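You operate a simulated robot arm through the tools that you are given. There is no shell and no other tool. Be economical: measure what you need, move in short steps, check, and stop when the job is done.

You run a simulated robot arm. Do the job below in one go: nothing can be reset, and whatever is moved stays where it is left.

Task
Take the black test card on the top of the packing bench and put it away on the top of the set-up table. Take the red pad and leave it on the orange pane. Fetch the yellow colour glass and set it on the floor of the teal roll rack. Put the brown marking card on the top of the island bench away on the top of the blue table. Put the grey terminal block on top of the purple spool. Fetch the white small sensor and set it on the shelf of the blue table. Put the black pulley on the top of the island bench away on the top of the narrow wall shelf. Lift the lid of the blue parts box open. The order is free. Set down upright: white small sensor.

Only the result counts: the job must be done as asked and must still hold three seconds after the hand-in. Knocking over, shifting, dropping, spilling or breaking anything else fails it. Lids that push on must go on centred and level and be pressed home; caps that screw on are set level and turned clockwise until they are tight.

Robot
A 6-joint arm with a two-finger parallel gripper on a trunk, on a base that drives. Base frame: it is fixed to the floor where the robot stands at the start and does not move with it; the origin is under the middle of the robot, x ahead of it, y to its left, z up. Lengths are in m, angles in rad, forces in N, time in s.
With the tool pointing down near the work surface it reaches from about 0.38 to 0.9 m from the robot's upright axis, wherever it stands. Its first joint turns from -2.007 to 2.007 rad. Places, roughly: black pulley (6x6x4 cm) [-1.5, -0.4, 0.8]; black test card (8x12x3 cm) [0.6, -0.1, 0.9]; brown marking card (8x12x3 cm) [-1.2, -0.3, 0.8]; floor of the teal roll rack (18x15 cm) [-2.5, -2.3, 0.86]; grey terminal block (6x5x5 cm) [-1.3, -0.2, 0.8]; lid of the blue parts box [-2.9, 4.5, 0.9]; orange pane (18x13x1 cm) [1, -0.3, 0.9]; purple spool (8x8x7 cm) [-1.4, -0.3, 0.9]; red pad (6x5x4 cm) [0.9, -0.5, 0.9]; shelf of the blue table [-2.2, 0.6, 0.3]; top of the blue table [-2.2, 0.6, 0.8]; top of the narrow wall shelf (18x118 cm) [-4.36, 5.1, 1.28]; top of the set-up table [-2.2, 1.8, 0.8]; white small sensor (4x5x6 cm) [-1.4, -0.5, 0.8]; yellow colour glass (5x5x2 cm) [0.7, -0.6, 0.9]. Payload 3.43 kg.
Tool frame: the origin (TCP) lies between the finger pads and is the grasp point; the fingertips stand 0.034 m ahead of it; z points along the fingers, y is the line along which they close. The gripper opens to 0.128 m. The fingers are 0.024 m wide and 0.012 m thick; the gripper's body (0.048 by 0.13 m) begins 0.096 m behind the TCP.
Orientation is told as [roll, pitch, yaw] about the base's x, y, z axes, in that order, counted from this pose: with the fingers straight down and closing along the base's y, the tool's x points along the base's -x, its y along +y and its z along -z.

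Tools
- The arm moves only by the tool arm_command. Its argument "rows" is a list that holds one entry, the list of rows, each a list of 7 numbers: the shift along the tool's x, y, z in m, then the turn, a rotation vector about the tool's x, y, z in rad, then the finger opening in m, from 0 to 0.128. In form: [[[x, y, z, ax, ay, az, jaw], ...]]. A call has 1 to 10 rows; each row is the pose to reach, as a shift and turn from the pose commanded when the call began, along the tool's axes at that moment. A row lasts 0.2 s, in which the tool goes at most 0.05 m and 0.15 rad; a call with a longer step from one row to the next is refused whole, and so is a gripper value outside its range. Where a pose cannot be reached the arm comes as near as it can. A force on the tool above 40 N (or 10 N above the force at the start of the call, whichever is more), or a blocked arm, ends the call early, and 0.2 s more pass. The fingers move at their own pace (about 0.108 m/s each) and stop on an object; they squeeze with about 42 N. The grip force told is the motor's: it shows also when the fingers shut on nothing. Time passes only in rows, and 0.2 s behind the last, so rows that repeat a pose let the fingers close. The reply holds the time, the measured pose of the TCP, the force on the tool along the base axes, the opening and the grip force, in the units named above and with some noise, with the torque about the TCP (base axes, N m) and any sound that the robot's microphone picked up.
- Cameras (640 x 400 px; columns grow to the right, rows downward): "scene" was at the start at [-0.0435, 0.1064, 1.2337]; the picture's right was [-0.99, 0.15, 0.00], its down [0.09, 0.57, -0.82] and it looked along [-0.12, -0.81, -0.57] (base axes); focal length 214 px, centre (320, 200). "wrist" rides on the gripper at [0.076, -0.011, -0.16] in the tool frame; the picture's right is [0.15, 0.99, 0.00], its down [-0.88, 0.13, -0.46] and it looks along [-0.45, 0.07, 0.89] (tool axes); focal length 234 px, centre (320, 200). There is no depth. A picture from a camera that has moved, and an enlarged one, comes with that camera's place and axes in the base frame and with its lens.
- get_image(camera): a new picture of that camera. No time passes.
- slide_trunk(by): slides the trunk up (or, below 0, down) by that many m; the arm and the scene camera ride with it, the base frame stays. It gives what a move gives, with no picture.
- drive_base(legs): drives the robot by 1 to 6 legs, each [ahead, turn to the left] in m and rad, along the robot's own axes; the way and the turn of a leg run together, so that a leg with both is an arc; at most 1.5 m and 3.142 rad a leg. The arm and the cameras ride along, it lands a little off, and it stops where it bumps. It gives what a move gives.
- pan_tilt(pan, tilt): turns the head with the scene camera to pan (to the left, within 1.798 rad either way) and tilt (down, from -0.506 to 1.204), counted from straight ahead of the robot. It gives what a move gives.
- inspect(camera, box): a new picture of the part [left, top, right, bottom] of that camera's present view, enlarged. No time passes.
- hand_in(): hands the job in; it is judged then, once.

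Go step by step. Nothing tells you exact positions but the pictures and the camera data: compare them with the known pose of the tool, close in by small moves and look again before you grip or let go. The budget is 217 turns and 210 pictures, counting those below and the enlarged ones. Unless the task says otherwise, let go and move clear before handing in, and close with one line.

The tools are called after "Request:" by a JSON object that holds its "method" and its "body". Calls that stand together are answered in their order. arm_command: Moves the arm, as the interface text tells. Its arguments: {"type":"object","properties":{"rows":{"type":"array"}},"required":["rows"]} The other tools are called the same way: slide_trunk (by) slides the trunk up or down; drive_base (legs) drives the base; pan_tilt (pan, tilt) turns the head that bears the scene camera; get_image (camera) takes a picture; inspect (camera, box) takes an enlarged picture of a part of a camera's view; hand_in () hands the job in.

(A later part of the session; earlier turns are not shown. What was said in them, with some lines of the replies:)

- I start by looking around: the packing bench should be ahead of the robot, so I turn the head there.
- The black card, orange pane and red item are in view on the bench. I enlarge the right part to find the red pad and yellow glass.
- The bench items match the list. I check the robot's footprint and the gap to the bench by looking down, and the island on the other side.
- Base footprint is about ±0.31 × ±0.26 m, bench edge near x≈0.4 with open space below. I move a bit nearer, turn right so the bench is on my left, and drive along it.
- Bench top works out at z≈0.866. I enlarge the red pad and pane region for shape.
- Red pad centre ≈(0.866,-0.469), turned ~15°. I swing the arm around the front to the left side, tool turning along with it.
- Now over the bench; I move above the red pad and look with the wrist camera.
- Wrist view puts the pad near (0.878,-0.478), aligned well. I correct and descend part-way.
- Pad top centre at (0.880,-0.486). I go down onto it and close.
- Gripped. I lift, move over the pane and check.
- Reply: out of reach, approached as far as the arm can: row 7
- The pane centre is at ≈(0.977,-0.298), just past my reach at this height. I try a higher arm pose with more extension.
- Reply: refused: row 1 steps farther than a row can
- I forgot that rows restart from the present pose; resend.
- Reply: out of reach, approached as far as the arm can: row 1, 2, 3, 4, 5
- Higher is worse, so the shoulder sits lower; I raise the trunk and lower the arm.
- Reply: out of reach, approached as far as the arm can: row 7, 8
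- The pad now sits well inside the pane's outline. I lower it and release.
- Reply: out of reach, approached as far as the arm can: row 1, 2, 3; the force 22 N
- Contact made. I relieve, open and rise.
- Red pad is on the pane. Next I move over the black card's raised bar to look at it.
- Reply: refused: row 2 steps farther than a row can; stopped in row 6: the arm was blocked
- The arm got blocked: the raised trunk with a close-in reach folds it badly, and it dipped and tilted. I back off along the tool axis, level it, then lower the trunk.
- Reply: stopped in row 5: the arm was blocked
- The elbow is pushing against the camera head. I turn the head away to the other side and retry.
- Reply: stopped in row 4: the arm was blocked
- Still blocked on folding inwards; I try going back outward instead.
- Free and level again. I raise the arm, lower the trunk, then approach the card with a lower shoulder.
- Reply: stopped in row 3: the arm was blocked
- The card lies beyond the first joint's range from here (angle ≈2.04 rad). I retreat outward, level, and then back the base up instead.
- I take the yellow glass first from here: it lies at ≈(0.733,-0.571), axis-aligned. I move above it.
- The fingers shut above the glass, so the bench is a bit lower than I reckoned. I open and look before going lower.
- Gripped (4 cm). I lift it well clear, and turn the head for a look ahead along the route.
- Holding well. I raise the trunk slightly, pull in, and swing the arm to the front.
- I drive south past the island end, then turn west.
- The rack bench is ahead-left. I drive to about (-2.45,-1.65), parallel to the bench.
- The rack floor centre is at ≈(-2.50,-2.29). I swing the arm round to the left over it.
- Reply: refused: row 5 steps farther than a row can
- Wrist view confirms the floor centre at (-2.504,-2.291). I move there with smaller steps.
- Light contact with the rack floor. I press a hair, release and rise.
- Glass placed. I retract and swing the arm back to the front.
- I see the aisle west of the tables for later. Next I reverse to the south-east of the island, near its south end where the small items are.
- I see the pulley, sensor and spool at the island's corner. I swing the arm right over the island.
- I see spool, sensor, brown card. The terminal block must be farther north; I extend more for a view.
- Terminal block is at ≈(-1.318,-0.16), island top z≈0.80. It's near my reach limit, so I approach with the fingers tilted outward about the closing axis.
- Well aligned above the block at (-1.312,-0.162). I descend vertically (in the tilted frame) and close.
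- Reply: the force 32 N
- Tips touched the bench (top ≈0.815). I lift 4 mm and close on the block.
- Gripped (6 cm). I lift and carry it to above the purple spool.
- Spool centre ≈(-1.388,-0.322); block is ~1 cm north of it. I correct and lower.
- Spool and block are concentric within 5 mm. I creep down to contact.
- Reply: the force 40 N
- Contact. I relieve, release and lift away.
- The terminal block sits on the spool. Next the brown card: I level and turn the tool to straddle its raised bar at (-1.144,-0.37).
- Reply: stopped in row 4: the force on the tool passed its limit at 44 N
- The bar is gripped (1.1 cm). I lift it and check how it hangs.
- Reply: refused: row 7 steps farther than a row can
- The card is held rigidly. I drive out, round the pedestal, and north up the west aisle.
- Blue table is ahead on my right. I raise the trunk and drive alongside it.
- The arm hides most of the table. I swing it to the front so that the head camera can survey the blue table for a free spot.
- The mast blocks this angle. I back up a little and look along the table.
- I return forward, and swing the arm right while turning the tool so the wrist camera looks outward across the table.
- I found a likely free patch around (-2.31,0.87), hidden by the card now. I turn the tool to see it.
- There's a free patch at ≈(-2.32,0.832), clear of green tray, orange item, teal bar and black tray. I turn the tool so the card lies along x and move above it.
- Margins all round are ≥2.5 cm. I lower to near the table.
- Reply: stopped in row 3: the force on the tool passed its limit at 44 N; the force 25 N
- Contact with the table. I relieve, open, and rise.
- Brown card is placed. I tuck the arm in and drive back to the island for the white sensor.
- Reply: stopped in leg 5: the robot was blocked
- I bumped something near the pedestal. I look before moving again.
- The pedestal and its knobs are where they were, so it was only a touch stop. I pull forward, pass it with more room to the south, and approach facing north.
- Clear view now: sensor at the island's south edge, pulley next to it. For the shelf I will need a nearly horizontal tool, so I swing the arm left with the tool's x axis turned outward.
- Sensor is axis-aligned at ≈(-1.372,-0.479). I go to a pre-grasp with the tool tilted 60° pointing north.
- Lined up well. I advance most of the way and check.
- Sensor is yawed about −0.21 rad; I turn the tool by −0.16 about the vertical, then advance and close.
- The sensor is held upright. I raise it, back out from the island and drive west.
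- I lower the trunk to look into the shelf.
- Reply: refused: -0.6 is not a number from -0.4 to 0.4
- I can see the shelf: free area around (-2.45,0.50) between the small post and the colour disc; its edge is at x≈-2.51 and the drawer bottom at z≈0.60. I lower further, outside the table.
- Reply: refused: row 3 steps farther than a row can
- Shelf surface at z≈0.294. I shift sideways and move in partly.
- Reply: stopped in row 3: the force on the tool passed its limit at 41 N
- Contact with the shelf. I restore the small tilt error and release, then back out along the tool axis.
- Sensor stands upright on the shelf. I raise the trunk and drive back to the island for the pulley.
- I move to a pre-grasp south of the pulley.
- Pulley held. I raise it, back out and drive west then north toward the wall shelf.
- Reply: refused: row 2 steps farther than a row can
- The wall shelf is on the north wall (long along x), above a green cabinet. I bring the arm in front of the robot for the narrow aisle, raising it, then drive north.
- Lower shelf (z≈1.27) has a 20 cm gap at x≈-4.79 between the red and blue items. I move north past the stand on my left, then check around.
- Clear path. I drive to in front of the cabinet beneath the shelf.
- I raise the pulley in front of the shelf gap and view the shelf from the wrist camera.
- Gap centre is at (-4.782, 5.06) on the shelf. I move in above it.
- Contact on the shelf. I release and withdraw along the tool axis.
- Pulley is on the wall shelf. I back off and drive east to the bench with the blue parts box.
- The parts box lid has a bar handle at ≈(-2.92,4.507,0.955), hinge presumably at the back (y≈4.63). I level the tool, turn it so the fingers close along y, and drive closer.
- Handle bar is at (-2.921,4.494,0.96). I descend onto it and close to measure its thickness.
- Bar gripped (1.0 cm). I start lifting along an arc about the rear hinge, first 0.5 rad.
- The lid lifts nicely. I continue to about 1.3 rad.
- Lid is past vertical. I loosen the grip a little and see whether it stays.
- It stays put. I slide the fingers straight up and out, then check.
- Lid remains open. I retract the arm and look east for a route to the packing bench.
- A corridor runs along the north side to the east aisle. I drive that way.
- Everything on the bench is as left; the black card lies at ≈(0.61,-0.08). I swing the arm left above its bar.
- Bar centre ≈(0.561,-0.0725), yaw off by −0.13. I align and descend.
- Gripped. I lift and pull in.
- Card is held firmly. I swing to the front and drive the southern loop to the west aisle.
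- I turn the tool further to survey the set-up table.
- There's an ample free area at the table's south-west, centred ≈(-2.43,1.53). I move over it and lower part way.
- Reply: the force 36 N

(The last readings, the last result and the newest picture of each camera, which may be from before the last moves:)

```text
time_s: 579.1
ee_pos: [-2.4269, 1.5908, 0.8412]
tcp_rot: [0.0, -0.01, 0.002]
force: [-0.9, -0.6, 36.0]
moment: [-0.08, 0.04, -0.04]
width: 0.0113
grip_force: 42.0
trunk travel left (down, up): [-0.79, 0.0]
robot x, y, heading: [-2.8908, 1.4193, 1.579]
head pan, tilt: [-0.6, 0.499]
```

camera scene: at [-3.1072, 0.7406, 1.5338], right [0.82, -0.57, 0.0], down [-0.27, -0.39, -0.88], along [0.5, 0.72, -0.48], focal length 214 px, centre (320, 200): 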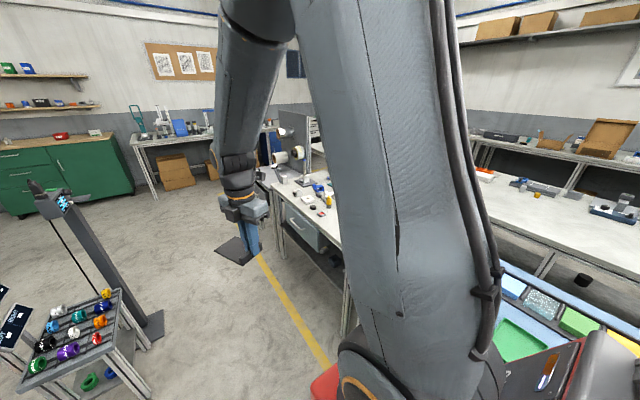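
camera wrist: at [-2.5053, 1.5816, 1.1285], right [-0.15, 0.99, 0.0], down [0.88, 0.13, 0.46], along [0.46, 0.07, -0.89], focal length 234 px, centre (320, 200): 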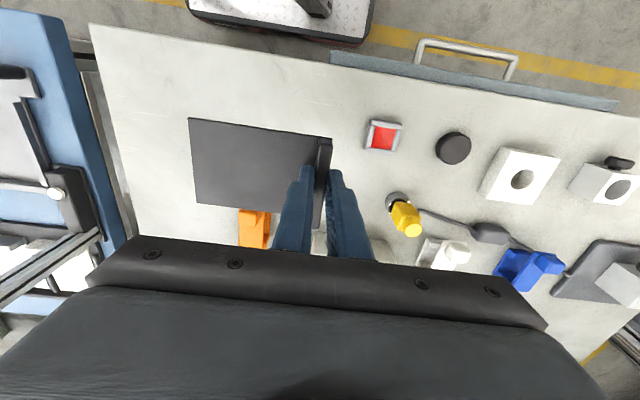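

Contact. I relieve, release, and rise.

Request:
{"method": "arm_command", "body": {"rows": [[[0, 0, -0.003, 0, 0, 0, 0], [0, 0, -0.003, 0, 0, 0, 0.025], [0, 0, -0.003, 0, 0, 0, 0.03], [0, 0, -0.02, 0, 0, 0, 0.03], [0, 0, -0.06, 0, 0, 0, 0.03], [0, 0, -0.105, 0, 0, 0, 0.03], [0, 0, -0.15, 0, 0, 0, 0.03], [0, 0, -0.195, 0, 0, 0, 0.03], [0, 0, -0.24, 0, 0, 0, 0.03]]]}}

Request:
{"method": "get_image", "body": {"camera": "wrist"}}

Request:
{"method": "pan_tilt", "body": {"pan": 0.1, "tilt": 0.2}}

Request:
{"method": "inspect", "body": {"camera": "scene", "box": [140, 120, 460, 320]}}

```text
time_s: 581.1
ee_pos: [-2.4339, 1.5932, 1.0791]
tcp_rot: [-0.002, -0.006, 0.002]
force: [0.0, 0.9, -0.9]
moment: [-0.02, 0.07, 0.04]
width: 0.03
grip_force: 0.1
trunk travel left (down, up): [-0.79, 0.0]
robot x, y, heading: [-2.8867, 1.4214, 1.579]
head pan, tilt: [-0.6, 0.499]
```

```text
68 pictures are left
camera wrist: at [-2.5102, 1.5817, 1.2386], right [-0.15, 0.99, 0.0], down [0.88, 0.13, 0.46], along [0.46, 0.07, -0.89], focal length 234 px, centre (320, 200)
```

wrist: 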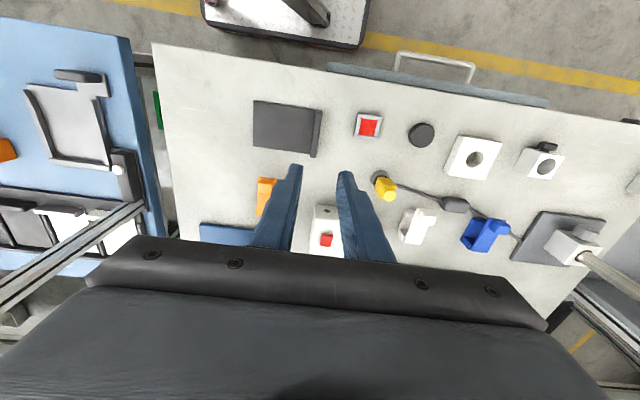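

```text
time_s: 582.2
ee_pos: [-2.4339, 1.5928, 1.0768]
tcp_rot: [-0.002, -0.005, 0.002]
force: [-0.2, -0.5, 1.2]
moment: [0.0, 0.0, -0.02]
width: 0.0299
grip_force: 0.1
trunk travel left (down, up): [-0.79, 0.0]
robot x, y, heading: [-2.8879, 1.4201, 1.578]
head pan, tilt: [0.099, 0.201]
```

```text
2.00 times, centred on (300, 220) of scene
camera zoom: at [-3.0896, 1.3967, 1.5615], right [0.99, 0.11, 0.0], down [0.02, -0.2, -0.98], along [-0.11, 0.97, -0.2], focal length 429 px, centre (360, 160)
```

zoom: 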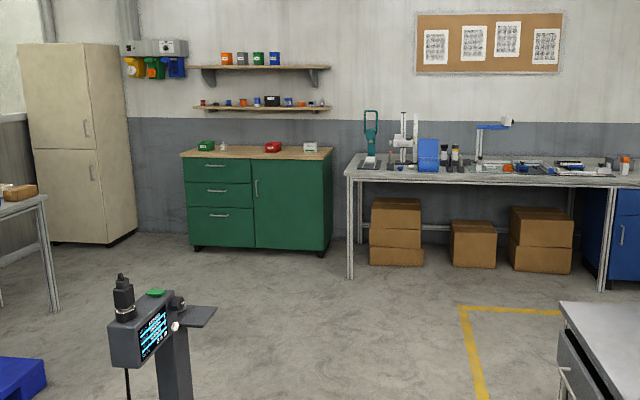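

All eight jobs are in place: the lid is still open, the pulley is on the wall shelf, the black card is on the set-up table, and the hand is clear. I hand in.

Request:
{"method": "hand_in", "body": {}}

```text
The job is handed in.
```

All eight parts of the job are done and handed in. During one drive the base touched the pedestal by the island bench and stopped; it and its knobs looked unmoved.
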